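You operate a simulated robot arm through the tools that you are given. There is no shell and no other tool. Be economical: measure what you need, move in short steps, check, and stop when the job is done.

The job below is to be done with a simulated two-armed robot. You get a single attempt, and the scene is never put back.

TASK
On the right grid paper, fold the rag in half.

It is judged by the outcome, as a careful person would: the job done as asked, and still so three seconds after it is handed in. It fails if anything else is knocked over, pushed out of place, dropped, spilled or broken. Flat cloth is picked up by pressing the open fingertips on it (5 to 10 N) and closing them slowly along it; thin cloth reads only 2 to 8 mm in the jaws.

THE ROBOT
Two 7-joint arms with two-finger parallel grippers on one trunk, on a base that drives. Base frame: it is fixed to the floor where the robot stands at the start and does not move with it; the origin is under the middle of the robot, x ahead of it, y to its left, z up; the surface under the hand at the start is at about z = 81.1. Lengths are in cm, angles in rad, forces in N, time in s.
The left shoulder is at the start at [7, 16.3, 112], the right one opposite. With the tool pointing down near the work surface each hand reaches from about 40 to 88 cm from the robot's upright axis, wherever it stands, measured 20 degrees to its own side. Places, roughly: right grid paper [50, -20, 80]. Payload 3.43 kg a hand.
Tool frame (each hand has its own): the origin (TCP) lies between the finger pads and is the grasp point; the fingertips stand 3.4 cm ahead of it; z points along the fingers, y is the line along which they close. Largest opening 12.8 cm; finger width 2.4, thickness 1.2; the body of the gripper, 4.8 by 13 cm, starts 9.6 cm behind the TCP.
Orientation is that of the tool frame in the base frame, as a unit quaternion [x, y, z, w]. With the fingers straight down and closing along the base's y, the tool's x points along the base's -x, its y along +y and its z along -z.

THE INTERFACE
- The arms move only by the tool send_rows. It takes "left_motion", "right_motion" or both (then of equal length, played together; a hand with none holds still); each is a list of rows, each a list of 7 numbers: the turn, a rotation vector about the tool's x, y, z in rad, then the shift along the tool's x, y, z in cm, then the gripper command, from -1 (shut) to 1 (fully open), values between in proportion. In form: [[ax, ay, az, tx, ty, tz, jaw], ...]. A call has 1 to 20 rows; each row shifts and turns the commanded pose from where the row before left it, along the tool's axes as they then stand. Each row takes 0.2 s and may step no farther than 5 cm and 0.15 rad from the row before; otherwise, or with a gripper value out of range, the whole call is refused. A pose out of reach is approached as far as the arm can. The call stops where the force on the tool passes 40 N (or 10 N more than at its start, if that is more) or the arm is blocked; 0.2 s more then pass. The fingers move at their own pace (about 15.3 cm/s each) and stop on an object; they squeeze with about 40 N. The grip force told is the motor's: it shows also when the fingers shut on nothing. Time passes only in rows, and 0.2 s behind the last, so rows that do not move let the fingers close. The reply holds the time, the measured pose of the TCP, the force on the tool along the base axes, the opening and the grip force, in the units named above and with some noise, with the torque about the TCP (base axes, N m) and any sound that the robot's microphone picked up.
- Cameras (640 x 400 px; columns grow to the right, rows downward): "scene" is now at [12.13, -1.03, 132]; the picture's right is [-0.12, -0.99, 0.00], its down [-0.81, 0.10, -0.58] and it looks along [0.57, -0.07, -0.82] (base axes); focal length 252 px, centre (320, 200). "left" rides on the left gripper at [7.6, 1.1, -16] in its tool frame; the picture's right is [-0.15, 0.99, 0.00], its down [-0.88, -0.13, -0.46] and it looks along [-0.45, -0.07, 0.89] (tool axes); focal length 234 px, centre (320, 200). "right" rides on the right gripper at [7.6, -1.1, -16] in its tool frame; the picture's right is [0.15, 0.99, 0.00], its down [-0.88, 0.13, -0.46] and it looks along [-0.45, 0.07, 0.89] (tool axes); focal length 234 px, centre (320, 200). There is no depth. A picture from a camera that has moved, and an enlarged one, comes with that camera's place and axes in the base frame and with its lens.
- snapshot(camera): a new picture of that camera. It takes no simulated time.
- move_column(by): slides the trunk up (or, below 0, down) by that many cm; the arms and the scene camera ride with it, the base frame stays. It gives what a move gives, with no picture.
- base_move(legs): drives the robot by 1 to 6 legs, each [ahead, left, turn to the left] in cm, cm and rad, along the robot's own axes; the way and the turn of a leg run together, so that a leg with both is an arc; at most 150 cm and 3.142 rad a leg. The arms and the cameras ride along, it lands a little off, and it stops where it bumps. It gives what a move gives.
- aim_head(pan, tilt): turns the head with the scene camera to pan (to the left, within 1.501 rad either way) and tilt (down, from -0.506 to 1.204), counted from straight ahead of the robot. It gives what a move gives.
- inspect(camera, box): a new picture of the part [left, top, right, bottom] of that camera's present view, enlarged. It takes no simulated time.
- sign_off(): hands the job in; it is judged then, once.

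Work in short steps. Places have to be worked out from the pictures, the camera data and where the tool is seen: move nearer, look again, correct. Check each grasp and each placing, and mend what went wrong. You have 120 turns and 108 pictures in all, those below and enlarged ones among them. Open the grippers and draw the arms clear of the work before you hand the job in, unless the task says otherwise; then end with one line.

The tools are called after "Call:" as name(argument=value, ...) on one line, values as JSON. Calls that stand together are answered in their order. send_rows: Moves the arms, as the interface text tells. Its arguments: {"type":"object","properties":{"left_motion":{"type":"array","items":{"type":"array","items":{"type":"number"}}},"right_motion":{"type":"array","items":{"type":"array","items":{"type":"number"}}}},"required":[]} The other tools are called the same way: move_column (by) slides the trunk up or down; base_move (legs) drives the base; aim_head (pan, tilt) turns the head that bears the scene camera; snapshot (camera) takes a picture; inspect (camera, box) takes an enlarged picture of a part of a camera's view; sign_off () hands the job in.

At the start:

```text
time: 0.0
left_position: [62.93, 28.01, 97.6]
left_orientation: [-0.001, 1.0, 0.0, 0.0]
left_force: [0.2, 1.2, -0.1]
left_torque: [0.01, 0.02, 0.01]
left_opening: 12.78
left_grasp_force: 0.1
right_position: [58.75, -30.77, 99.39]
right_orientation: [0.0, 1.0, 0.0, 0.0]
right_force: [0.0, -0.3, 0.4]
right_torque: [-0.01, -0.02, -0.02]
right_opening: 12.79
right_grasp_force: 0.0
trunk travel left (down, up): [-60.0, 34.0]
robot x, y, heading: [-0.15, -0.06, -0.003]
head pan, tilt: [-0.12, 0.955]
```

scene: 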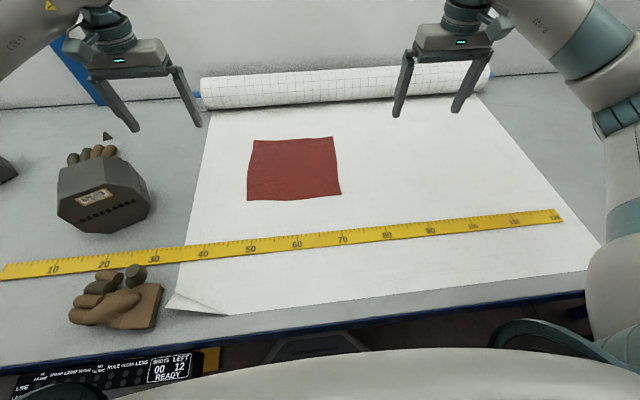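
right: 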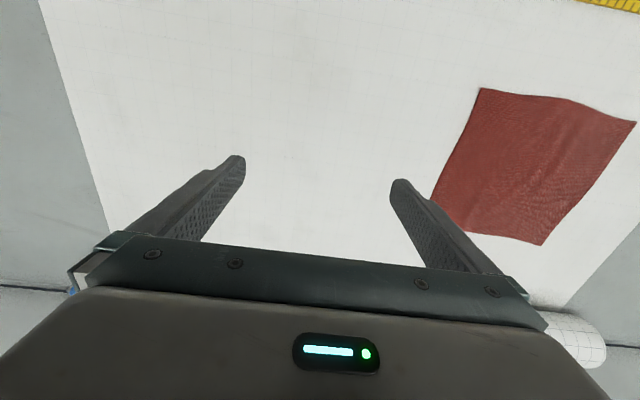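
left: 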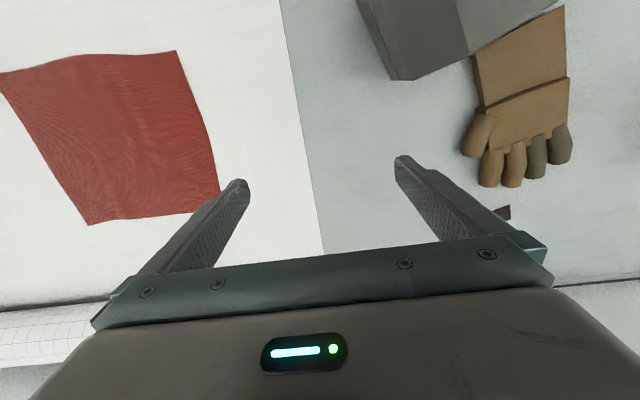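

The rag spans about x 49–70, y −12 to 12. I plan to pinch both far corners with the jaws closing along x, then carry the far edge over to the near edge. First I turn both hands 90° in free space and partly close the jaws.

Call:
send_rows(left_motion=[[0, 0, 0.1309, 0, 0, 0, -0.35], [0, 0, 0.1309, 0, 0, 0, -0.35], [0, 0, 0.1309, 0, 0, 0, -0.35], [0, 0, 0.1309, 0, 0, 0, -0.35], [0, 0, 0.1309, 0, 0, 0, -0.35], [0, 0, 0.1309, 0, 0, 0, -0.35], [0, 0, 0.1309, 0, 0, 0, -0.35], [0, 0, 0.1309, 0, 0, 0, -0.35], [0, 0, 0.1309, 0, 0, 0, -0.35], [0, 0, 0.1309, 0, 0, 0, -0.35], [0, 0, 0.1309, 0, 0, 0, -0.35], [0, 0, 0.1309, 0, 0, 0, -0.35], [0, 0, 0, 0, 0, 0, -0.35]], right_motion=[[0, 0, -0.1309, 0, 0, 0, -0.35], [0, 0, -0.1309, 0, 0, 0, -0.35], [0, 0, -0.1309, 0, 0, 0, -0.35], [0, 0, -0.1309, 0, 0, 0, -0.35], [0, 0, -0.1309, 0, 0, 0, -0.35], [0, 0, -0.1309, 0, 0, 0, -0.35], [0, 0, -0.1309, 0, 0, 0, -0.35], [0, 0, -0.1309, 0, 0, 0, -0.35], [0, 0, -0.1309, 0, 0, 0, -0.35], [0, 0, -0.1309, 0, 0, 0, -0.35], [0, 0, -0.1309, 0, 0, 0, -0.35], [0, 0, -0.1309, 0, 0, 0, -0.35], [0, 0, 0, 0, 0, 0, -0.35]])

Call:
inspect(camera="scene", box=[180, 80, 420, 230])

```text
time: 2.8
left_position: [62.9, 27.91, 97.55]
left_orientation: [0.352, 0.936, 0.001, 0.0]
left_force: [0.3, -0.4, 0.2]
left_torque: [0.0, 0.0, 0.0]
left_opening: 4.15
left_grasp_force: 0.0
left hand out of reach, approached as far as the arm can: row 6, 7, 8, 9, 10, 11, 12
right_position: [57.07, -28.33, 98.99]
right_orientation: [-0.435, 0.9, 0.002, -0.002]
right_force: [-0.1, 1.3, -0.5]
right_torque: [-0.02, 0.02, 0.0]
right_opening: 4.16
right_grasp_force: 0.0
right hand out of reach, approached as far as the arm can: row 7, 8, 9, 10, 11, 12
trunk travel left (down, up): [-60.0, 34.0]
robot x, y, heading: [-0.23, 0.05, 0.002]
head pan, tilt: [-0.12, 0.955]
```

```text
2.67 times, centred on (300, 155) of scene
camera zoom: at [12.18, -0.99, 132.0], right [-0.12, -0.99, 0.0], down [-0.81, 0.1, -0.58], along [0.57, -0.07, -0.82], focal length 673 px, centre (373, 320)
```

zoom: 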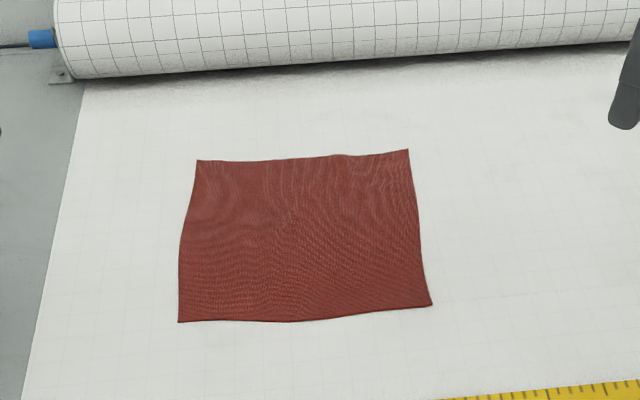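

Outward yaw is joint-limited, so I try the inward yaw instead.

Call:
send_rows(left_motion=[[0, 0, -0.143, 0, 0, 0, -0.35], [0, 0, -0.143, 0, 0, 0, -0.35], [0, 0, -0.143, 0, 0, 0, -0.35], [0, 0, -0.143, 0, 0, 0, -0.35], [0, 0, -0.143, 0, 0, 0, -0.35], [0, 0, -0.143, 0, 0, 0, -0.35], [0, 0, -0.143, 0, 0, 0, -0.35], [0, 0, -0.143, 0, 0, 0, -0.35], [0, 0, -0.143, 0, 0, 0, -0.35], [0, 0, -0.143, 0, 0, 0, -0.35], [0, 0, -0.143, 0, 0, 0, -0.35], [0, 0, -0.143, 0, 0, 0, -0.35], [0, 0, -0.143, 0, 0, 0, -0.35], [0, 0, -0.143, 0, 0, 0, -0.35], [0, 0, -0.143, 0, 0, 0, -0.35], [0, 0, -0.143, 0, 0, 0, -0.35]], right_motion=[[0, 0, 0.15, 0, 0, 0, -0.35], [0, 0, 0.15, 0, 0, 0, -0.35], [0, 0, 0.15, 0, 0, 0, -0.35], [0, 0, 0.15, 0, 0, 0, -0.35], [0, 0, 0.15, 0, 0, 0, -0.35], [0, 0, 0.15, 0, 0, 0, -0.35], [0, 0, 0.15, 0, 0, 0, -0.35], [0, 0, 0.15, 0, 0, 0, -0.35], [0, 0, 0.15, 0, 0, 0, -0.35], [0, 0, 0.15, 0, 0, 0, -0.35], [0, 0, 0.15, 0, 0, 0, -0.35], [0, 0, 0.15, 0, 0, 0, -0.35], [0, 0, 0.15, 0, 0, 0, -0.35], [0, 0, 0.15, 0, 0, 0, -0.35], [0, 0, 0.15, 0, 0, 0, -0.35], [0, 0, 0.15, 0, 0, 0, -0.35]])

```text
time: 6.2
left_position: [62.92, 27.92, 97.58]
left_orientation: [-0.707, 0.707, 0.0, 0.001]
left_force: [0.6, -0.5, -0.9]
left_torque: [0.01, -0.04, 0.04]
left_opening: 4.14
left_grasp_force: 0.0
right_position: [57.13, -28.31, 98.98]
right_orientation: [0.682, 0.731, 0.0, -0.001]
right_force: [-0.9, -0.4, -0.5]
right_torque: [0.01, 0.01, 0.03]
right_opening: 4.16
right_grasp_force: 0.0
trunk travel left (down, up): [-60.0, 34.0]
robot x, y, heading: [0.0, 0.18, 0.001]
head pan, tilt: [-0.12, 0.955]
```

Inward yaw works. I now hover both hands over the far corners of the rag, with the jaws at about 3 cm.

Call:
send_rows(left_motion=[[0, 0, 0, 0, 0, 0, -0.53], [0, 0, 0, 2.26, -0.675, 0.7, -0.53], [0, 0, 0, 2.26, -0.675, 0.7, -0.53], [0, 0, 0, 2.26, -0.675, 0.7, -0.53], [0, 0, 0, 2.26, -0.675, 0.7, -0.53], [0, 0, 0, 2.26, -0.675, 0.7, -0.53], [0, 0, 0, 2.26, -0.675, 0.7, -0.53], [0, 0, 0, 2.26, -0.675, 0.7, -0.53], [0, 0, 0, 2.26, -0.675, 0.7, -0.53], [0, 0, 0, 0, 0, 0, -0.53]], right_motion=[[0, 0, 0.07, 0, 0, 0, -0.53], [0, 0, 0, 2.25, 1.3, 0.875, -0.53], [0, 0, 0, 2.25, 1.3, 0.875, -0.53], [0, 0, 0, 2.25, 1.3, 0.875, -0.53], [0, 0, 0, 2.25, 1.3, 0.875, -0.53], [0, 0, 0, 2.25, 1.3, 0.875, -0.53], [0, 0, 0, 2.25, 1.3, 0.875, -0.53], [0, 0, 0, 2.25, 1.3, 0.875, -0.53], [0, 0, 0, 2.25, 1.3, 0.875, -0.53], [0, 0, 0, 0, 0, 0, -0.53]])

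Call:
snapshot(camera="scene")

Call:
snapshot(camera="left")

Call:
snapshot(camera="right")

```text
time: 8.4
left_position: [68.44, 9.81, 91.83]
left_orientation: [-0.706, 0.709, -0.001, 0.0]
left_force: [0.1, -0.7, -0.9]
left_torque: [0.02, 0.01, -0.06]
left_opening: 3.0
left_grasp_force: 0.0
right_position: [67.5, -10.41, 92.07]
right_orientation: [0.707, 0.708, 0.0, -0.001]
right_force: [0.3, -0.6, -0.4]
right_torque: [0.01, 0.02, -0.01]
right_opening: 3.01
right_grasp_force: 0.0
trunk travel left (down, up): [-60.0, 34.0]
robot x, y, heading: [0.35, 0.29, -0.001]
head pan, tilt: [-0.12, 0.955]
```

```text
103 pictures are left
camera scene: at [12.07, -1.03, 132.01], right [-0.12, -0.99, 0.0], down [-0.81, 0.1, -0.58], along [0.57, -0.07, -0.82], focal length 252 px, centre (320, 200)
```

scene: 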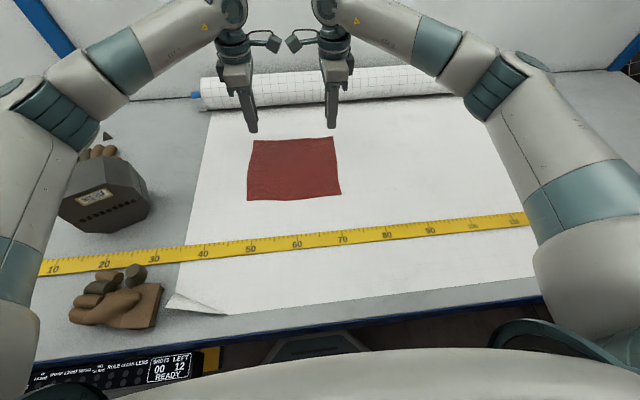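

```text
102 pictures are left
camera left: at [67.06, 2.26, 107.84], right [-0.99, 0.15, 0.0], down [0.13, 0.88, 0.46], along [0.07, 0.45, -0.89], focal length 234 px, centre (320, 200)
```

left: 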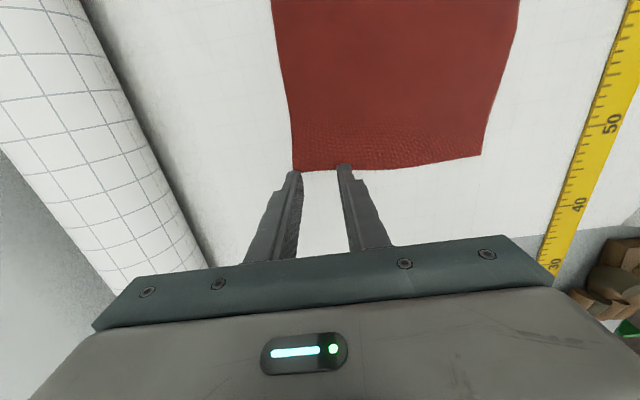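

```text
101 pictures are left
camera right: at [66.26, -2.82, 108.2], right [0.99, 0.15, 0.0], down [0.13, -0.88, 0.45], along [0.07, -0.45, -0.89], focal length 234 px, centre (320, 200)
```

right: 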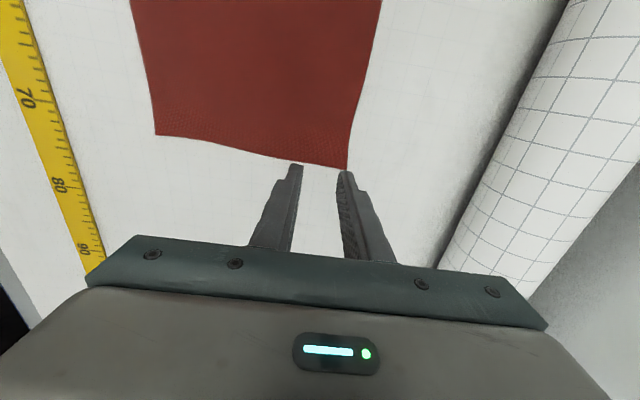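

The wrist views put the corners at about (71.6, 11.3) and (70.9, −11.9), which is consistent with the scene view. I descend to just above the cloth, with small x corrections.

Call:
send_rows(left_motion=[[0, 0, 0, 0, -0.1, 1.5, -0.53], [0, 0, 0, 0, -0.1, 1.5, -0.53], [0, 0, 0, 0, -0.1, 1.5, -0.53], [0, 0, 0, 0, 0, 1.5, -0.53], [0, 0, 0, 0, 0, 0.4, -0.53], [0, 0, 0, 0, 0, 0, -0.53]], right_motion=[[0, 0, 0, 0, 0.15, 1.5, -0.53], [0, 0, 0, 0, 0.15, 1.5, -0.53], [0, 0, 0, 0, 0.1, 1.5, -0.53], [0, 0, 0, 0, 0, 1.5, -0.53], [0, 0, 0, 0, 0, 0.6, -0.53], [0, 0, 0, 0, 0, 0, -0.53]])

Call:
snapshot(camera="left")

Call:
snapshot(camera="right")

```text
time: 9.8
left_position: [68.7, 9.86, 85.57]
left_orientation: [-0.706, 0.708, 0.0, 0.0]
left_force: [-1.3, -1.1, -0.2]
left_torque: [0.03, -0.02, -0.01]
left_opening: 3.01
left_grasp_force: 0.0
right_position: [67.7, -10.37, 85.49]
right_orientation: [0.706, 0.708, 0.0, -0.001]
right_force: [0.8, -0.9, 0.4]
right_torque: [-0.01, -0.02, -0.02]
right_opening: 2.97
right_grasp_force: 0.0
trunk travel left (down, up): [-60.0, 34.0]
robot x, y, heading: [0.18, 0.07, 0.005]
head pan, tilt: [-0.12, 0.955]
```

```text
100 pictures are left
camera left: at [67.35, 2.27, 101.44], right [-0.99, 0.15, 0.0], down [0.13, 0.88, 0.46], along [0.07, 0.45, -0.89], focal length 234 px, centre (320, 200)
```

left: 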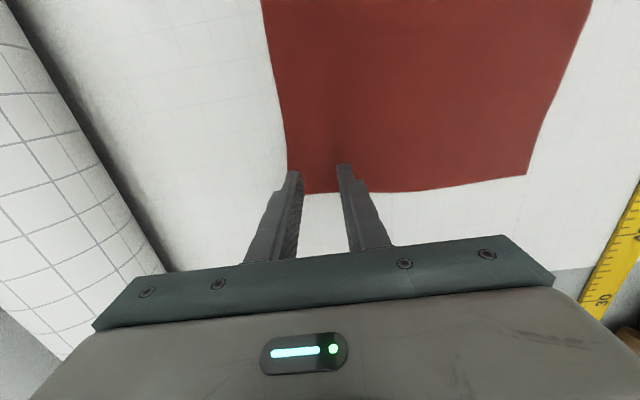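

```text
99 pictures are left
camera right: at [66.63, -2.84, 101.53], right [0.99, 0.15, 0.0], down [0.13, -0.88, 0.45], along [0.07, -0.45, -0.89], focal length 234 px, centre (320, 200)
```

right: 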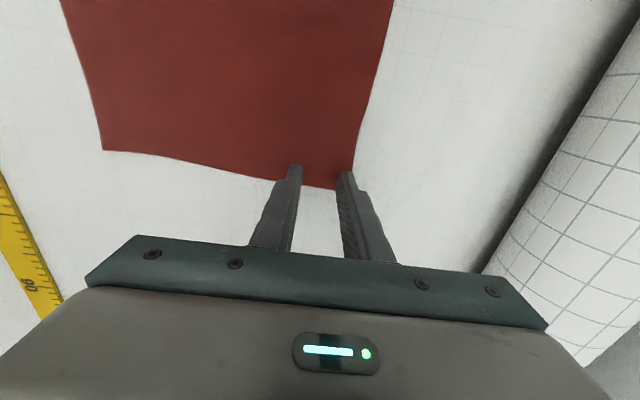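

The left outer finger straddles the cloth edge, so I shift it 0.4 cm inward. Then I lower both hands gently until there is contact.

Call:
send_rows(left_motion=[[0, 0, 0, 0, 0.4, 0.3, -0.53], [0, 0, 0, 0, 0, 0.3, -0.53], [0, 0, 0, 0, 0, 0.2, -0.53], [0, 0, 0, 0, 0, 0.1, -0.53], [0, 0, 0, 0, 0, 0, -0.53]], right_motion=[[0, 0, 0, 0, 0, 0.3, -0.53], [0, 0, 0, 0, 0, 0.3, -0.53], [0, 0, 0, 0, 0, 0.2, -0.53], [0, 0, 0, 0, 0, 0.1, -0.53], [0, 0, 0, 0, 0, 0, -0.53]])

```text
time: 11.0
left_position: [68.18, 9.65, 84.82]
left_orientation: [-0.706, 0.709, 0.0, 0.0]
left_force: [0.4, -0.2, 0.1]
left_torque: [-0.01, 0.0, -0.02]
left_opening: 2.99
left_grasp_force: 0.0
right_position: [67.7, -10.29, 84.59]
right_orientation: [0.706, 0.708, 0.0, 0.0]
right_force: [0.8, -1.9, 10.7]
right_torque: [-0.07, -0.09, 0.03]
right_opening: 3.02
right_grasp_force: 0.1
trunk travel left (down, up): [-60.0, 34.0]
robot x, y, heading: [-0.24, -0.13, 0.002]
head pan, tilt: [-0.12, 0.955]
```

The right hand is at 10.7 N and the left has not touched yet. I lower the left and ease the right up slightly.

Call:
send_rows(left_motion=[[0, 0, 0, 0, 0, 0.15, -0.53], [0, 0, 0, 0, 0, 0.1, -0.53], [0, 0, 0, 0, 0, 0, -0.53]], right_motion=[[0, 0, 0, 0, 0, -0.03, -0.53], [0, 0, 0, 0, 0, 0, -0.53], [0, 0, 0, 0, 0, 0, -0.53]])

```text
time: 11.8
left_position: [68.15, 9.85, 84.62]
left_orientation: [-0.706, 0.708, 0.0, 0.0]
left_force: [-1.2, -0.3, 12.4]
left_torque: [0.04, 0.04, 0.03]
left_opening: 3.03
left_grasp_force: 0.1
right_position: [67.63, -10.34, 84.66]
right_orientation: [0.707, 0.708, 0.001, -0.001]
right_force: [1.0, 0.0, 6.5]
right_torque: [-0.02, -0.09, 0.01]
right_opening: 3.01
right_grasp_force: 0.1
trunk travel left (down, up): [-60.0, 34.0]
robot x, y, heading: [0.05, -0.19, -0.003]
head pan, tilt: [-0.12, 0.955]
```

Both hands are in contact. I ease the left a touch and close both slowly.

Call:
send_rows(left_motion=[[0, 0, 0, 0, 0, -0.04, -0.53], [0, 0, 0, 0, 0, 0, -0.57], [0, 0, 0, 0, 0, 0, -0.61], [0, 0, 0, 0, 0, 0, -0.65], [0, 0, 0, 0, 0, 0, -0.69], [0, 0, 0, 0, 0, 0, -0.73], [0, 0, 0, 0, 0, 0, -0.77], [0, 0, 0, 0, 0, 0, -0.81], [0, 0, 0, 0, 0, 0, -0.85], [0, 0, 0, 0, 0, 0, -0.89], [0, 0, 0, 0, 0, 0, -0.93], [0, 0, 0, 0, 0, 0, -0.97], [0, 0, 0, 0, 0, 0, -1], [0, 0, 0, 0, 0, 0, -1]], right_motion=[[0, 0, 0, 0, 0, 0, -0.53], [0, 0, 0, 0, 0, 0, -0.57], [0, 0, 0, 0, 0, 0, -0.61], [0, 0, 0, 0, 0, 0, -0.65], [0, 0, 0, 0, 0, 0, -0.69], [0, 0, 0, 0, 0, 0, -0.73], [0, 0, 0, 0, 0, 0, -0.77], [0, 0, 0, 0, 0, 0, -0.81], [0, 0, 0, 0, 0, 0, -0.85], [0, 0, 0, 0, 0, 0, -0.89], [0, 0, 0, 0, 0, 0, -0.93], [0, 0, 0, 0, 0, 0, -0.97], [0, 0, 0, 0, 0, 0, -1], [0, 0, 0, 0, 0, 0, -1]])

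Call:
snapshot(camera="left")

Call:
snapshot(camera="right")

```text
time: 14.8
left_position: [67.95, 9.83, 84.6]
left_orientation: [-0.706, 0.708, 0.0, 0.001]
left_force: [-1.0, -0.5, 16.4]
left_torque: [0.04, 0.0, -0.02]
left_opening: 0.23
left_grasp_force: 37.2
right_position: [67.68, -10.33, 84.73]
right_orientation: [0.706, 0.708, 0.0, 0.0]
right_force: [0.9, 0.4, 3.2]
right_torque: [0.01, -0.01, 0.02]
right_opening: 0.2
right_grasp_force: 36.6
trunk travel left (down, up): [-60.0, 34.0]
robot x, y, heading: [-0.09, 0.4, 0.001]
head pan, tilt: [-0.12, 0.955]
```

```text
98 pictures are left
camera left: at [66.79, 2.24, 100.55], right [-0.99, 0.15, 0.0], down [0.13, 0.88, 0.46], along [0.07, 0.45, -0.89], focal length 234 px, centre (320, 200)
```

left: 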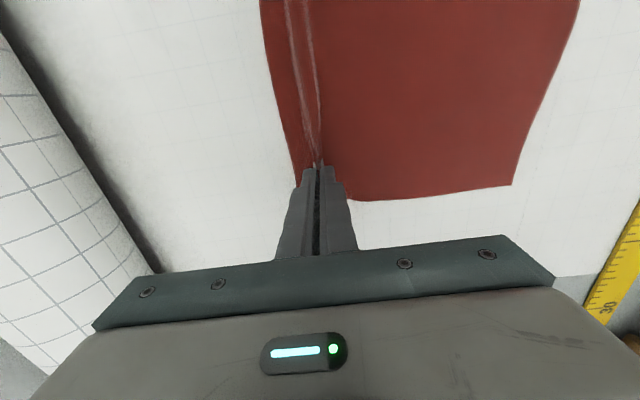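

```text
97 pictures are left
camera right: at [66.46, -2.85, 100.8], right [0.99, 0.15, 0.0], down [0.13, -0.88, 0.45], along [0.07, -0.45, -0.89], focal length 234 px, centre (320, 200)
```

right: 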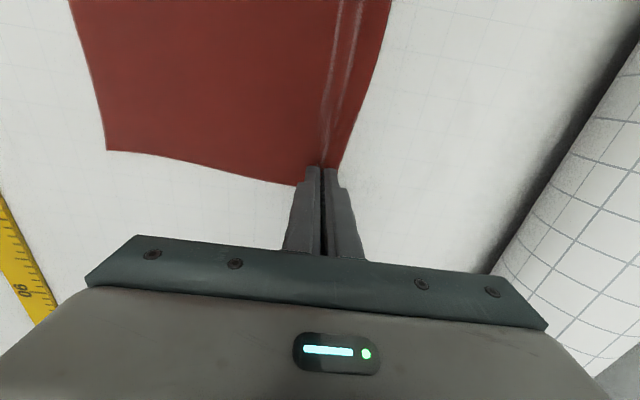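

Both jaws hold 2 mm of cloth. I lift 3 cm, drifting towards the near side, to check the grip and see how the tail behaves.

Call:
send_rows(left_motion=[[0, 0, 0, 0, 0.2, -1, -1], [0, 0, 0, 0, 0.2, -1, -1], [0, 0, 0, 0, 0.3, -1, -1], [0, 0, 0, 0, 0.3, -1, -1], [0, 0, 0, 0, 0, 0, -1]], right_motion=[[0, 0, 0, 0, -0.2, -1, -1], [0, 0, 0, 0, -0.2, -1, -1], [0, 0, 0, 0, -0.3, -1, -1], [0, 0, 0, 0, -0.3, -1, -1], [0, 0, 0, 0, 0, 0, -1]])

Call:
inspect(camera="scene", box=[180, 80, 420, 230])

Call:
snapshot(camera="left")

Call:
snapshot(camera="right")

```text
time: 16.0
left_position: [67.2, 9.87, 88.39]
left_orientation: [-0.706, 0.708, 0.0, 0.001]
left_force: [0.1, -0.4, -0.1]
left_torque: [-0.02, 0.02, -0.02]
left_opening: 0.2
left_grasp_force: 36.8
right_position: [66.8, -10.45, 88.6]
right_orientation: [0.707, 0.707, 0.0, -0.001]
right_force: [-0.2, -0.3, 0.4]
right_torque: [0.02, 0.02, -0.03]
right_opening: 0.22
right_grasp_force: 37.1
trunk travel left (down, up): [-60.0, 34.0]
robot x, y, heading: [-0.04, -0.52, 0.004]
head pan, tilt: [-0.12, 0.955]
```

```text
2.67 times, centred on (300, 155) of scene
camera zoom: at [12.18, -1.03, 132.0], right [-0.12, -0.99, 0.0], down [-0.81, 0.1, -0.58], along [0.57, -0.07, -0.82], focal length 673 px, centre (373, 320)
```

zoom: 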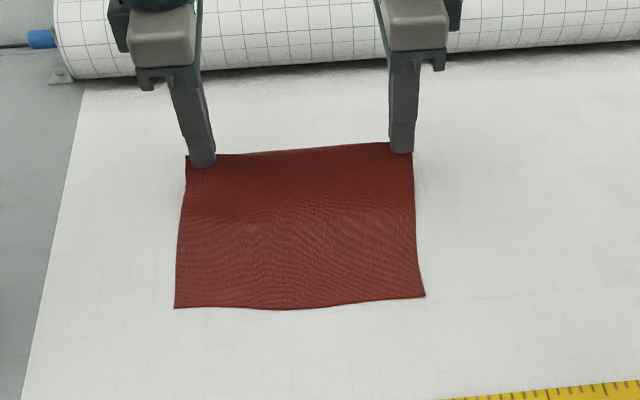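

```text
95 pictures are left
camera left: at [66.01, 2.28, 104.37], right [-0.99, 0.15, 0.0], down [0.13, 0.88, 0.46], along [0.07, 0.45, -0.89], focal length 234 px, centre (320, 200)
```

left: 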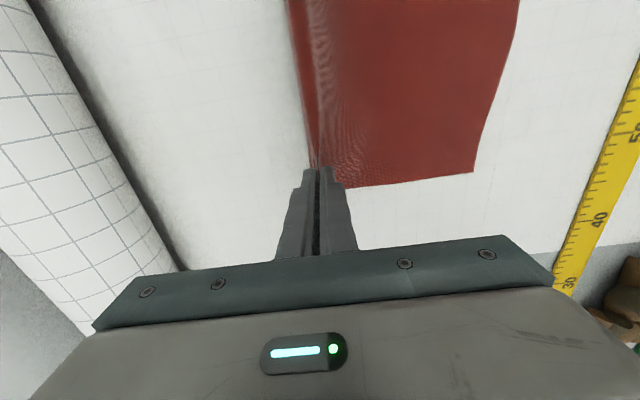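

```text
94 pictures are left
camera right: at [65.68, -2.88, 104.7], right [0.99, 0.15, 0.0], down [0.13, -0.88, 0.45], along [0.07, -0.45, -0.89], focal length 234 px, centre (320, 200)
```

right: 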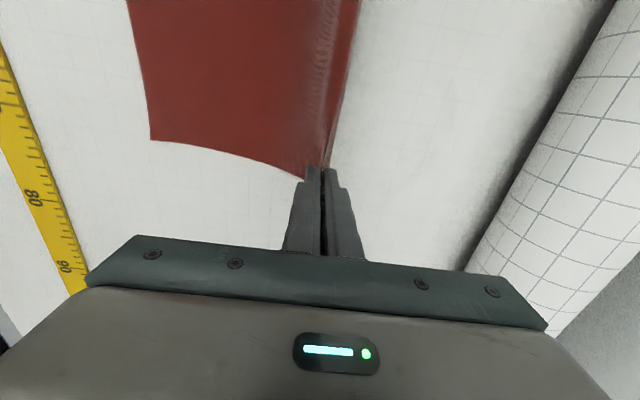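

The grip is secure on both sides. I move along an arc up to the fold line.

Call:
send_rows(left_motion=[[0, 0, 0, 0, 0.75, -0.55, -1], [0, 0, 0, 0, 0.75, -0.55, -1], [0, 0, 0, 0, 0.75, -0.6, -1], [0, 0, 0, 0, 0.75, -0.6, -1], [0, 0, 0, 0, 0.75, -0.4, -1], [0, 0, 0, 0, 0.75, -0.4, -1], [0, 0, 0, 0, 0.75, -0.2, -1], [0, 0, 0, 0, 0.75, -0.2, -1], [0, 0, 0, 0, 0, 0, -1]], right_motion=[[0, 0, 0, 0, -0.75, -0.55, -1], [0, 0, 0, 0, -0.75, -0.55, -1], [0, 0, 0, 0, -0.75, -0.6, -1], [0, 0, 0, 0, -0.75, -0.6, -1], [0, 0, 0, 0, -0.75, -0.4, -1], [0, 0, 0, 0, -0.75, -0.4, -1], [0, 0, 0, 0, -0.75, -0.2, -1], [0, 0, 0, 0, -0.75, -0.2, -1], [0, 0, 0, 0, 0, 0, -1]])

Call:
inspect(camera="scene", box=[180, 80, 420, 230])

Call:
snapshot(camera="left")

```text
time: 18.0
left_position: [61.17, 9.84, 91.88]
left_orientation: [-0.706, 0.708, 0.001, 0.0]
left_force: [0.0, -0.8, 1.6]
left_torque: [-0.05, -0.03, -0.05]
left_opening: 0.18
left_grasp_force: 36.8
right_position: [60.86, -10.22, 92.18]
right_orientation: [0.707, 0.707, 0.0, -0.001]
right_force: [0.5, -0.3, -0.7]
right_torque: [0.01, 0.0, 0.0]
right_opening: 0.22
right_grasp_force: 37.1
trunk travel left (down, up): [-60.0, 34.0]
robot x, y, heading: [-0.49, 0.15, 0.002]
head pan, tilt: [-0.12, 0.955]
```

```text
2.67 times, centred on (300, 155) of scene
camera zoom: at [12.16, -1.03, 132.0], right [-0.12, -0.99, 0.0], down [-0.81, 0.1, -0.58], along [0.57, -0.07, -0.82], focal length 673 px, centre (373, 320)
```

zoom: 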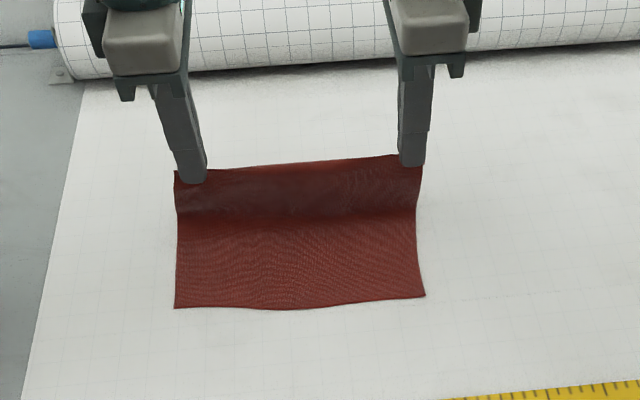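

```text
92 pictures are left
camera left: at [59.91, 2.32, 107.88], right [-0.99, 0.15, 0.0], down [0.13, 0.88, 0.46], along [0.07, 0.45, -0.89], focal length 234 px, centre (320, 200)
```

left: 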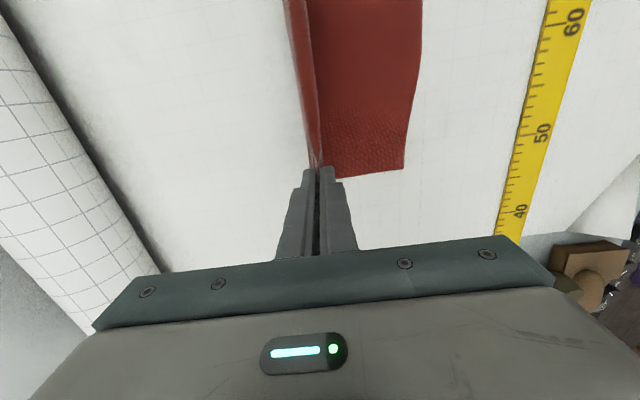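

The cloth is folding cleanly. I continue the arc down towards the near edge, tilting the fingertips forward up to 0.6 rad so the flap lies flat.

Call:
send_rows(left_motion=[[0.05, 0, 0, 0, 0.93, 0.165, -1], [0.05, 0, 0, 0, 0.93, 0.165, -1], [0.05, 0, 0, 0, 0.975, 0.28, -1], [0.05, 0, 0, 0, 0.975, 0.28, -1], [0.05, 0, 0, 0, 0.895, 0.43, -1], [0.05, 0, 0, 0, 0.895, 0.43, -1], [0.05, 0, 0, 0, 0.863, 0.44, -1], [0.05, 0, 0, 0, 0.863, 0.44, -1], [0, 0, 0, 0, 0, 0, -1]], right_motion=[[-0.05, 0, 0, 0, -0.93, 0.165, -1], [-0.05, 0, 0, 0, -0.93, 0.165, -1], [-0.05, 0, 0, 0, -0.975, 0.28, -1], [-0.05, 0, 0, 0, -0.975, 0.28, -1], [-0.05, 0, 0, 0, -0.895, 0.43, -1], [-0.05, 0, 0, 0, -0.895, 0.43, -1], [-0.05, 0, 0, 0, -0.863, 0.44, -1], [-0.05, 0, 0, 0, -0.863, 0.44, -1], [0, 0, 0, 0, 0, 0, -1]])

Call:
inspect(camera="scene", box=[180, 80, 420, 230])

Call:
snapshot(camera="left")

```text
time: 20.0
left_position: [54.47, 9.85, 88.1]
left_orientation: [-0.692, 0.694, -0.141, 0.14]
left_force: [-0.2, -0.3, -0.5]
left_torque: [-0.03, 0.05, -0.01]
left_opening: 0.21
left_grasp_force: 37.3
right_position: [54.15, -10.31, 88.28]
right_orientation: [0.693, 0.694, 0.14, 0.139]
right_force: [0.1, 0.2, -0.7]
right_torque: [0.0, 0.04, 0.0]
right_opening: 0.2
right_grasp_force: 37.1
trunk travel left (down, up): [-60.0, 34.0]
robot x, y, heading: [-0.22, 0.15, 0.0]
head pan, tilt: [-0.12, 0.955]
```

```text
2.67 times, centred on (300, 155) of scene
camera zoom: at [12.15, -1.03, 132.0], right [-0.12, -0.99, 0.0], down [-0.81, 0.1, -0.58], along [0.57, -0.07, -0.82], focal length 673 px, centre (373, 320)
```

zoom: 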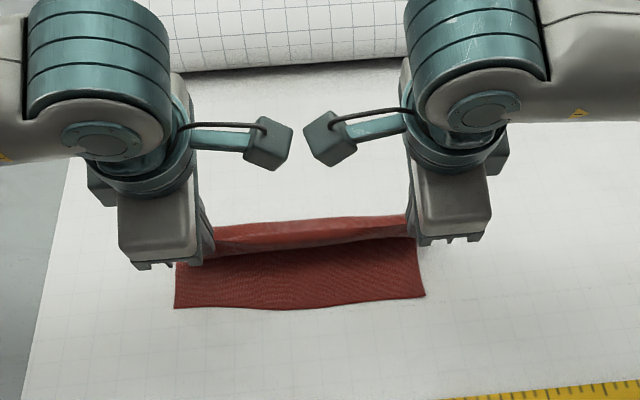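

```text
90 pictures are left
camera left: at [47.19, 2.33, 102.33], right [-0.91, 0.15, -0.38], down [-0.05, 0.88, 0.47], along [0.41, 0.45, -0.79], focal length 234 px, centre (320, 200)
```

left: 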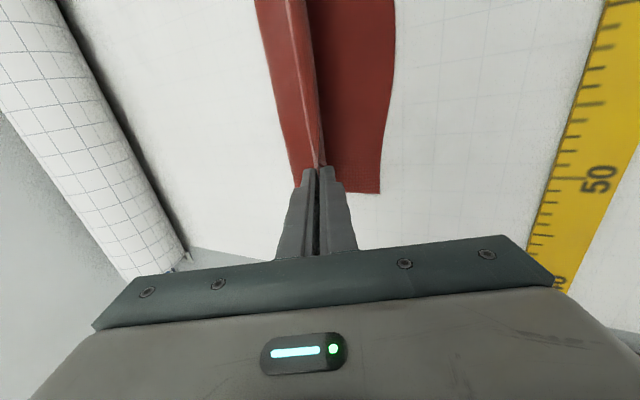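

The flap is coming over well. I continue down, slightly further towards the near edge.

Call:
send_rows(left_motion=[[0.05, 0, 0, 0, 0.85, 0.35, -1], [0.05, 0, 0, 0, 0.85, 0.35, -1], [0.05, 0, 0, 0, 0.75, 0.35, -1], [0.05, 0, 0, 0, 0.75, 0.35, -1], [0, 0, 0, 0, 0.1, 0.1, -1], [0, 0, 0, 0, 0, 0, -1]], right_motion=[[-0.05, 0, 0, 0, -0.85, 0.35, -1], [-0.05, 0, 0, 0, -0.85, 0.35, -1], [-0.05, 0, 0, 0, -0.75, 0.35, -1], [-0.05, 0, 0, 0, -0.75, 0.35, -1], [0, 0, 0, 0, -0.1, 0.1, -1], [0, 0, 0, 0, 0, 0, -1]])

Call:
inspect(camera="scene", box=[180, 80, 420, 230])

Call:
snapshot(camera="left")

Call:
snapshot(camera="right")

```text
time: 21.4
left_position: [52.32, 9.9, 85.38]
left_orientation: [-0.675, 0.677, -0.209, 0.208]
left_force: [0.6, -0.5, -1.1]
left_torque: [0.0, 0.04, -0.03]
left_opening: 0.2
left_grasp_force: 36.5
right_position: [51.89, -10.44, 85.47]
right_orientation: [0.676, 0.676, 0.208, 0.207]
right_force: [-0.1, 0.2, -0.4]
right_torque: [0.0, 0.04, 0.0]
right_opening: 0.19
right_grasp_force: 36.7
trunk travel left (down, up): [-60.0, 34.0]
robot x, y, heading: [-0.13, -0.04, -0.003]
head pan, tilt: [-0.12, 0.955]
```

```text
2.67 times, centred on (300, 155) of scene
camera zoom: at [12.12, -1.03, 132.01], right [-0.12, -0.99, 0.0], down [-0.81, 0.1, -0.58], along [0.57, -0.07, -0.82], focal length 673 px, centre (373, 320)
```

zoom: 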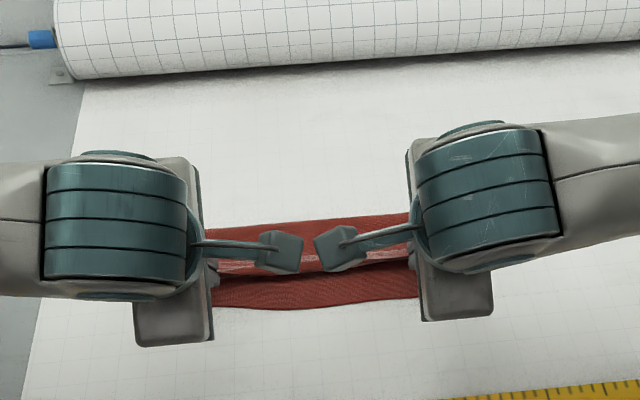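

```text
88 pictures are left
camera left: at [42.23, 2.36, 97.84], right [-0.82, 0.15, -0.56], down [-0.15, 0.88, 0.45], along [0.56, 0.45, -0.7], focal length 234 px, centre (320, 200)
```

left: 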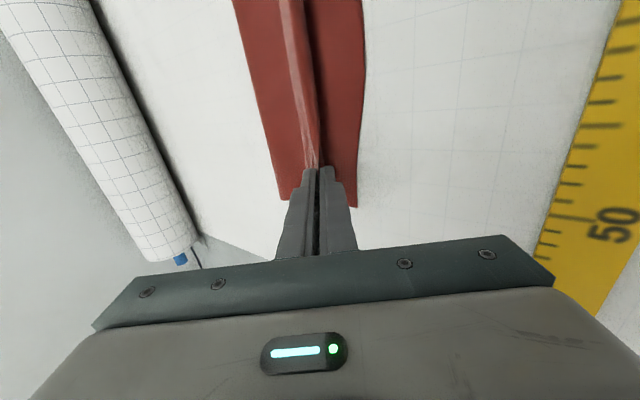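

```text
87 pictures are left
camera right: at [41.94, -2.86, 98.24], right [0.82, 0.15, 0.56], down [-0.15, -0.88, 0.45], along [0.56, -0.45, -0.7], focal length 234 px, centre (320, 200)
```

right: 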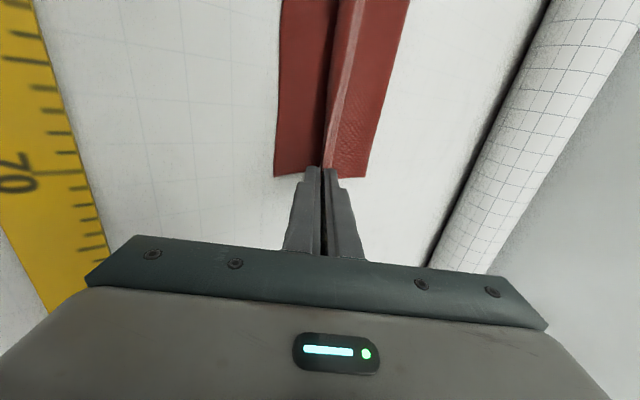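

The tips are at x≈54, 1.5 cm above the table. I open slightly and slide the fingers back out of the ridge.

Call:
send_rows(left_motion=[[0, 0, 0, 0, 0, 0, -0.92], [0, 0, 0, 0, 0, 0, -0.85], [0, 0, 0, 0, -0.1, -0.3, -0.83], [0, 0, 0, 0, -0.1, -0.5, -0.8], [0, 0, 0, 0, 0, -0.7, -0.8], [0, 0, 0, 0, 0, -1, -0.8], [0, 0, 0, 0, 0, -1.5, -0.8], [0, 0, 0, 0, 0, -1.5, -0.8], [0, 0, 0, 0, 0, -1.5, -0.8]], right_motion=[[0, 0, 0, 0, 0, 0, -0.92], [0, 0, 0, 0, 0, 0, -0.85], [0, 0, 0, 0, 0.1, -0.3, -0.83], [0, 0, 0, 0, 0.1, -0.5, -0.8], [0, 0, 0, 0, 0, -0.7, -0.8], [0, 0, 0, 0, 0, -1, -0.8], [0, 0, 0, 0, 0, -1.5, -0.8], [0, 0, 0, 0, 0, -1.5, -0.8], [0, 0, 0, 0, 0, -1.5, -0.8]])

Call:
snapshot(camera="left")

Call:
snapshot(camera="right")

Call:
inspect(camera="scene", box=[180, 80, 420, 230])

```text
time: 23.4
left_position: [48.51, 9.99, 91.32]
left_orientation: [-0.674, 0.677, -0.209, 0.208]
left_force: [-0.3, 0.9, -0.6]
left_torque: [-0.01, 0.0, 0.0]
left_opening: 1.26
left_grasp_force: 0.0
right_position: [48.29, -10.41, 91.37]
right_orientation: [0.676, 0.676, 0.207, 0.207]
right_force: [-0.1, 0.2, -1.3]
right_torque: [0.02, -0.02, 0.02]
right_opening: 1.28
right_grasp_force: 0.2
trunk travel left (down, up): [-60.0, 34.0]
robot x, y, heading: [0.25, 0.03, -0.002]
head pan, tilt: [-0.12, 0.955]
```

```text
86 pictures are left
camera left: at [38.4, 2.4, 103.76], right [-0.82, 0.15, -0.56], down [-0.15, 0.88, 0.45], along [0.56, 0.45, -0.7], focal length 234 px, centre (320, 200)
```

left: 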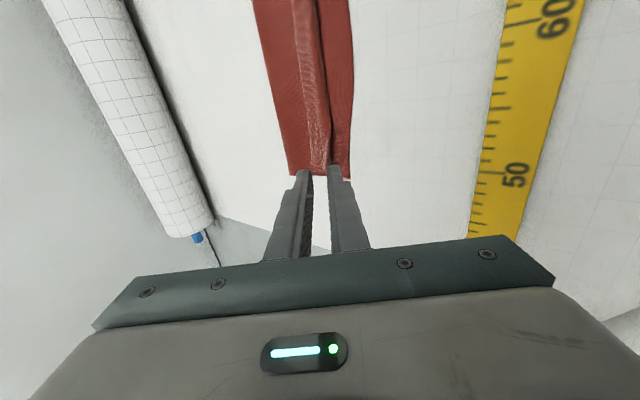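

```text
85 pictures are left
camera right: at [38.32, -2.81, 104.15], right [0.82, 0.15, 0.55], down [-0.15, -0.88, 0.45], along [0.55, -0.45, -0.7], focal length 234 px, centre (320, 200)
```

right: 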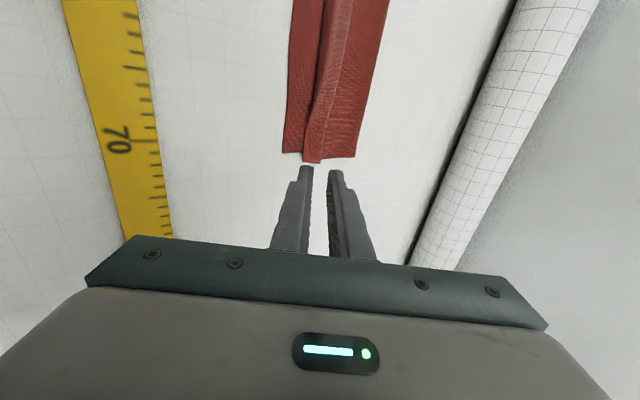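

```text
2.67 times, centred on (300, 155) of scene
camera zoom: at [12.09, -1.02, 132.0], right [-0.12, -0.99, 0.0], down [-0.81, 0.1, -0.58], along [0.57, -0.07, -0.82], focal length 673 px, centre (373, 320)
```

zoom: 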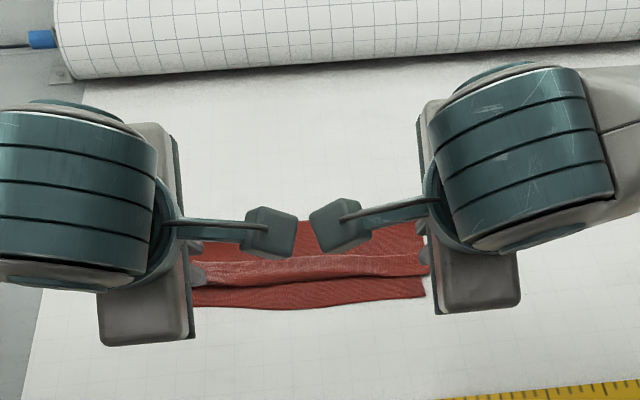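

Both are released. I raise and spread the arms to see the state clearly.

Call:
send_rows(left_motion=[[0, 0, 0, -1, -1.1, -1.6, -0.8], [0, 0, 0, -2, -1.1, -1.6, -0.8], [0, 0, 0, -2, -1.1, -1.6, -0.8], [0, 0, 0, -2, 0, 0, -0.8], [0, 0, 0, -2, 0, 0, -0.8], [0, 0, 0, -2, 0, 0, -0.8]], right_motion=[[0, 0, 0, -1, 1.1, -1.6, -0.8], [0, 0, 0, -2, 1.1, -1.6, -0.8], [0, 0, 0, -2, 1.1, -1.6, -0.8], [0, 0, 0, -2, 0, 0, -0.8], [0, 0, 0, -2, 0, 0, -0.8], [0, 0, 0, -2, 0, 0, -0.8]])

Call:
inspect(camera="scene", box=[220, 115, 380, 215])

Call:
snapshot(camera="left")

Call:
snapshot(camera="right")

```text
time: 24.8
left_position: [50.94, 20.33, 97.42]
left_orientation: [-0.675, 0.677, -0.209, 0.207]
left_force: [-0.9, 0.6, 0.0]
left_torque: [0.01, -0.01, -0.01]
left_opening: 1.27
left_grasp_force: 0.2
left hand out of reach, approached as far as the arm can: row 2, 3, 4, 5
right_position: [50.97, -20.55, 97.59]
right_orientation: [0.675, 0.676, 0.208, 0.207]
right_force: [-0.1, 0.2, 0.6]
right_torque: [0.02, 0.02, 0.02]
right_opening: 1.27
right_grasp_force: 0.0
right hand out of reach, approached as far as the arm can: row 1, 2, 3, 4, 5
trunk travel left (down, up): [-60.0, 34.0]
robot x, y, heading: [0.23, -0.06, -0.001]
head pan, tilt: [-0.12, 0.955]
```

```text
4.00 times, centred on (300, 165) of scene
camera zoom: at [12.05, -1.02, 132.02], right [-0.12, -0.99, 0.0], down [-0.81, 0.1, -0.58], along [0.57, -0.07, -0.82], focal length 1010 px, centre (400, 340)
```

zoom: 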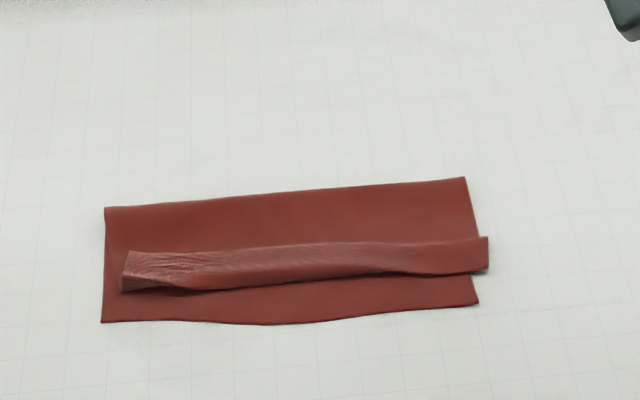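

```text
82 pictures are left
camera left: at [40.81, 12.76, 109.89], right [-0.82, 0.15, -0.56], down [-0.15, 0.88, 0.45], along [0.56, 0.45, -0.7], focal length 234 px, centre (320, 200)
```

left: 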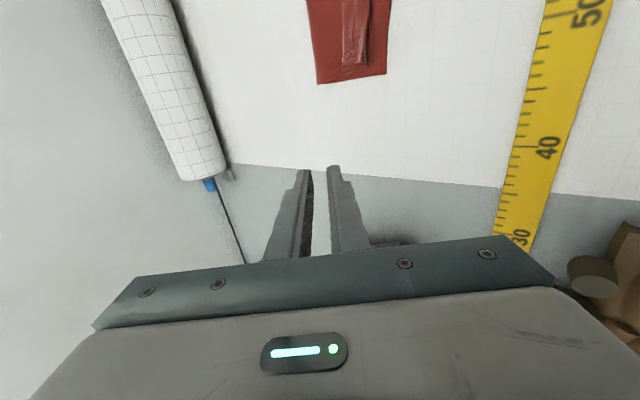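

```text
81 pictures are left
camera right: at [40.85, -13.15, 110.3], right [0.82, 0.15, 0.56], down [-0.15, -0.88, 0.45], along [0.56, -0.45, -0.7], focal length 234 px, centre (320, 200)
```

right: 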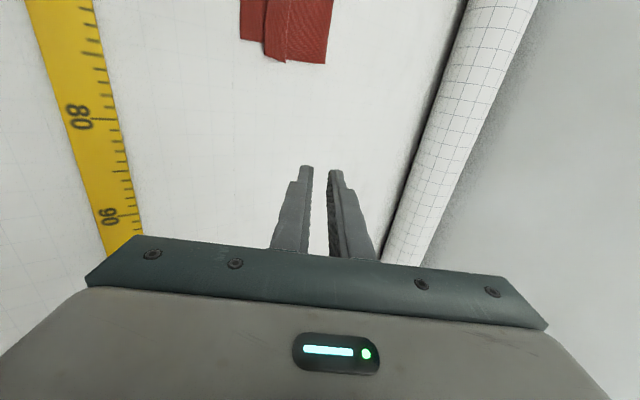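

The rag is folded, but the far edge strip (about 3 cm) is turned back on top of the flap. I'll unroll it by sweeping it towards the near edge with closed fingertips. First I bring both hands upright above x≈58, behind the strip.

Call:
send_rows(left_motion=[[-0.1, 0, 0, 1.97, 0, 0, -1], [-0.1, 0, 0, 1.97, 0, 0, -1], [-0.1, 0, 0, 1.97, 0, 0, -1], [-0.1, 0, 0, 1.97, 0, 0, -1], [-0.1, 0, 0, 1.97, 0, 0, -1], [-0.1, 0, 0, 1.97, 0, 0, -1], [0, 0, 0, 0, -1.85, 1.5, -1], [0, 0, 0, 0, -1.85, 1.5, -1], [0, 0, 0, 0, -1.85, 1.5, -1], [0, 0, 0, 0, -1.85, 1.5, -1], [0, 0, 0, 0, 0, 0, -1]], right_motion=[[0.1, 0, 0, 1.97, 0, 0, -1], [0.1, 0, 0, 1.97, 0, 0, -1], [0.1, 0, 0, 1.97, 0, 0, -1], [0.1, 0, 0, 1.97, 0, 0, -1], [0.1, 0, 0, 1.97, 0, 0, -1], [0.1, 0, 0, 1.97, 0, 0, -1], [0, 0, 0, 0, 1.65, 1.5, -1], [0, 0, 0, 0, 1.65, 1.5, -1], [0, 0, 0, 0, 1.65, 1.5, -1], [0, 0, 0, 0, 1.65, 1.5, -1], [0, 0, 0, 0, 0, 0, -1]])

Call:
snapshot(camera="left")

Call:
snapshot(camera="right")

```text
time: 26.1
left_position: [50.85, 9.87, 97.3]
left_orientation: [0.709, -0.705, 0.016, -0.02]
left_force: [2.5, 9.4, -2.6]
left_torque: [-1.55, 0.23, 0.03]
left_opening: 0.0
left_grasp_force: 33.0
right_position: [50.77, -10.15, 97.49]
right_orientation: [0.708, 0.706, 0.017, 0.018]
right_force: [-0.7, -9.6, 1.8]
right_torque: [1.99, -0.23, 0.29]
right_opening: 0.01
right_grasp_force: 33.0
trunk travel left (down, up): [-60.0, 34.0]
robot x, y, heading: [0.04, -0.11, 0.0]
head pan, tilt: [-0.12, 0.955]
stopped in row 6 (left hand): the force on the tool passed its limit at 70 N (the readings are from after the stop); the commanded pose is now the measured one
```

```text
80 pictures are left
camera left: at [48.82, 2.2, 113.15], right [-0.99, 0.14, -0.05], down [0.1, 0.88, 0.47], along [0.11, 0.46, -0.88], focal length 234 px, centre (320, 200)
```

left: 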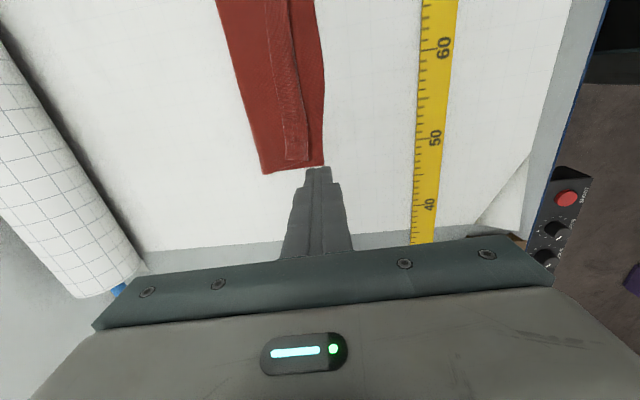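

```text
79 pictures are left
camera right: at [48.73, -2.67, 113.57], right [0.99, 0.14, 0.05], down [0.1, -0.88, 0.46], along [0.11, -0.45, -0.88], focal length 234 px, centre (320, 200)
```

right: 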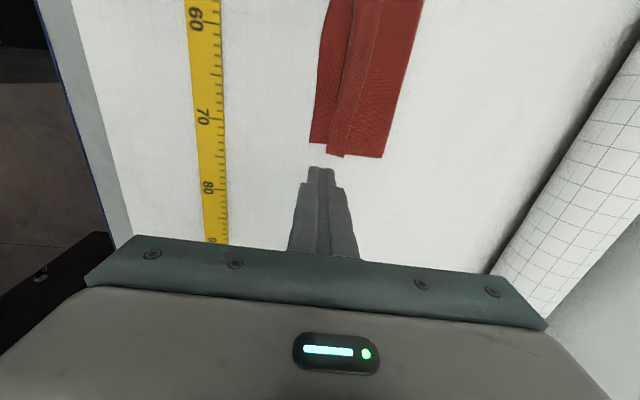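

The wrist camera brackets touched at 20 cm spacing, so I back off outward about 0.8 cm each. Then I carry on above x≈58.3.

Call:
send_rows(left_motion=[[0, 0, 0, -0.9, 0, 0, -1], [-0.05, 0, 0, 0, -1.85, 0, -1], [0, 0, 0, 0, -1.85, 1.6, -1], [0, 0, 0, 0, -1.85, 1.6, -1], [0, 0, 0, 0, -1.85, 1.6, -1], [0, 0, 0, 0, 0, 1.6, -1], [0, 0, 0, 0, 0, 0, -1]], right_motion=[[0, 0, 0, -0.7, 0, 0, -1], [0.05, 0, 0, 0, 1.65, 0, -1], [0, 0, 0, 0, 1.65, 1.6, -1], [0, 0, 0, 0, 1.65, 1.6, -1], [0, 0, 0, 0, 1.65, 1.6, -1], [0, 0, 0, 0, 0, 1.6, -1], [0, 0, 0, 0, 0, 0, -1]])

Call:
snapshot(camera="left")

Call:
snapshot(camera="right")

```text
time: 27.7
left_position: [58.19, 10.64, 91.18]
left_orientation: [0.708, -0.706, -0.001, -0.002]
left_force: [0.0, 0.6, 0.7]
left_torque: [-0.01, -0.01, 0.01]
left_opening: 0.0
left_grasp_force: 32.8
right_position: [57.28, -10.82, 91.1]
right_orientation: [0.709, 0.706, 0.0, 0.001]
right_force: [-0.8, -0.5, 0.3]
right_torque: [0.0, -0.02, 0.02]
right_opening: 0.0
right_grasp_force: 32.9
trunk travel left (down, up): [-60.0, 34.0]
robot x, y, heading: [-0.15, -0.09, -0.0]
head pan, tilt: [-0.12, 0.955]
```

```text
78 pictures are left
camera left: at [56.96, 3.09, 107.03], right [-0.99, 0.14, 0.0], down [0.13, 0.88, 0.46], along [0.07, 0.45, -0.89], focal length 234 px, centre (320, 200)
```

left: 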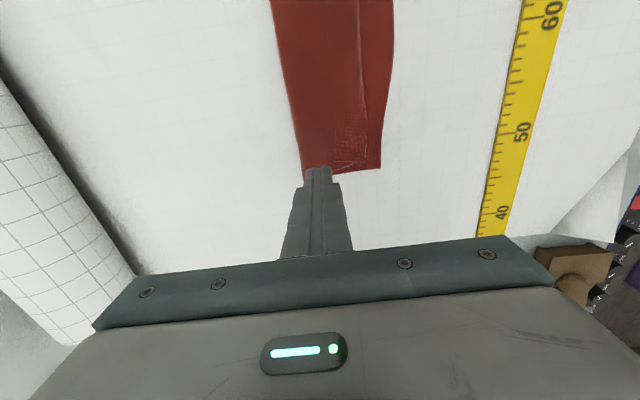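

```text
77 pictures are left
camera right: at [56.04, -3.35, 107.29], right [0.99, 0.14, 0.0], down [0.13, -0.88, 0.46], along [0.07, -0.45, -0.89], focal length 234 px, centre (320, 200)
```

right: 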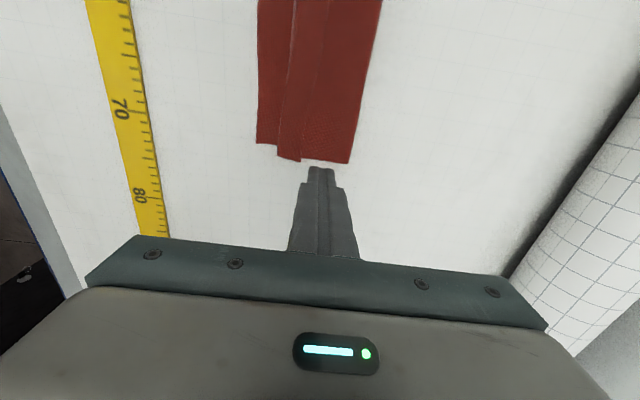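

I take a closer look at the strip ends.

Call:
inspect(camera="left", box=[260, 80, 420, 180])

Call:
inspect(camera="right", box=[230, 80, 390, 180])

```text
4.00 times, centred on (340, 130) of left
camera zoom: at [56.96, 3.09, 107.03], right [-0.99, 0.14, 0.0], down [0.13, 0.88, 0.46], along [0.07, 0.45, -0.89], focal length 937 px, centre (240, 480)
```

zoom: 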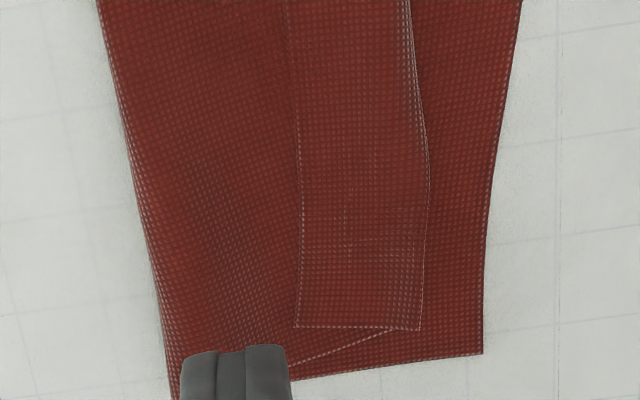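

```text
4.00 times, centred on (310, 130) of right
camera zoom: at [56.04, -3.35, 107.29], right [0.99, 0.14, 0.0], down [0.13, -0.88, 0.46], along [0.07, -0.45, -0.89], focal length 937 px, centre (360, 480)
```

zoom: 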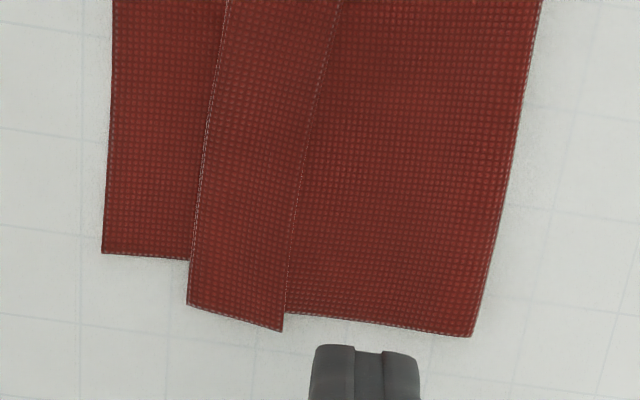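

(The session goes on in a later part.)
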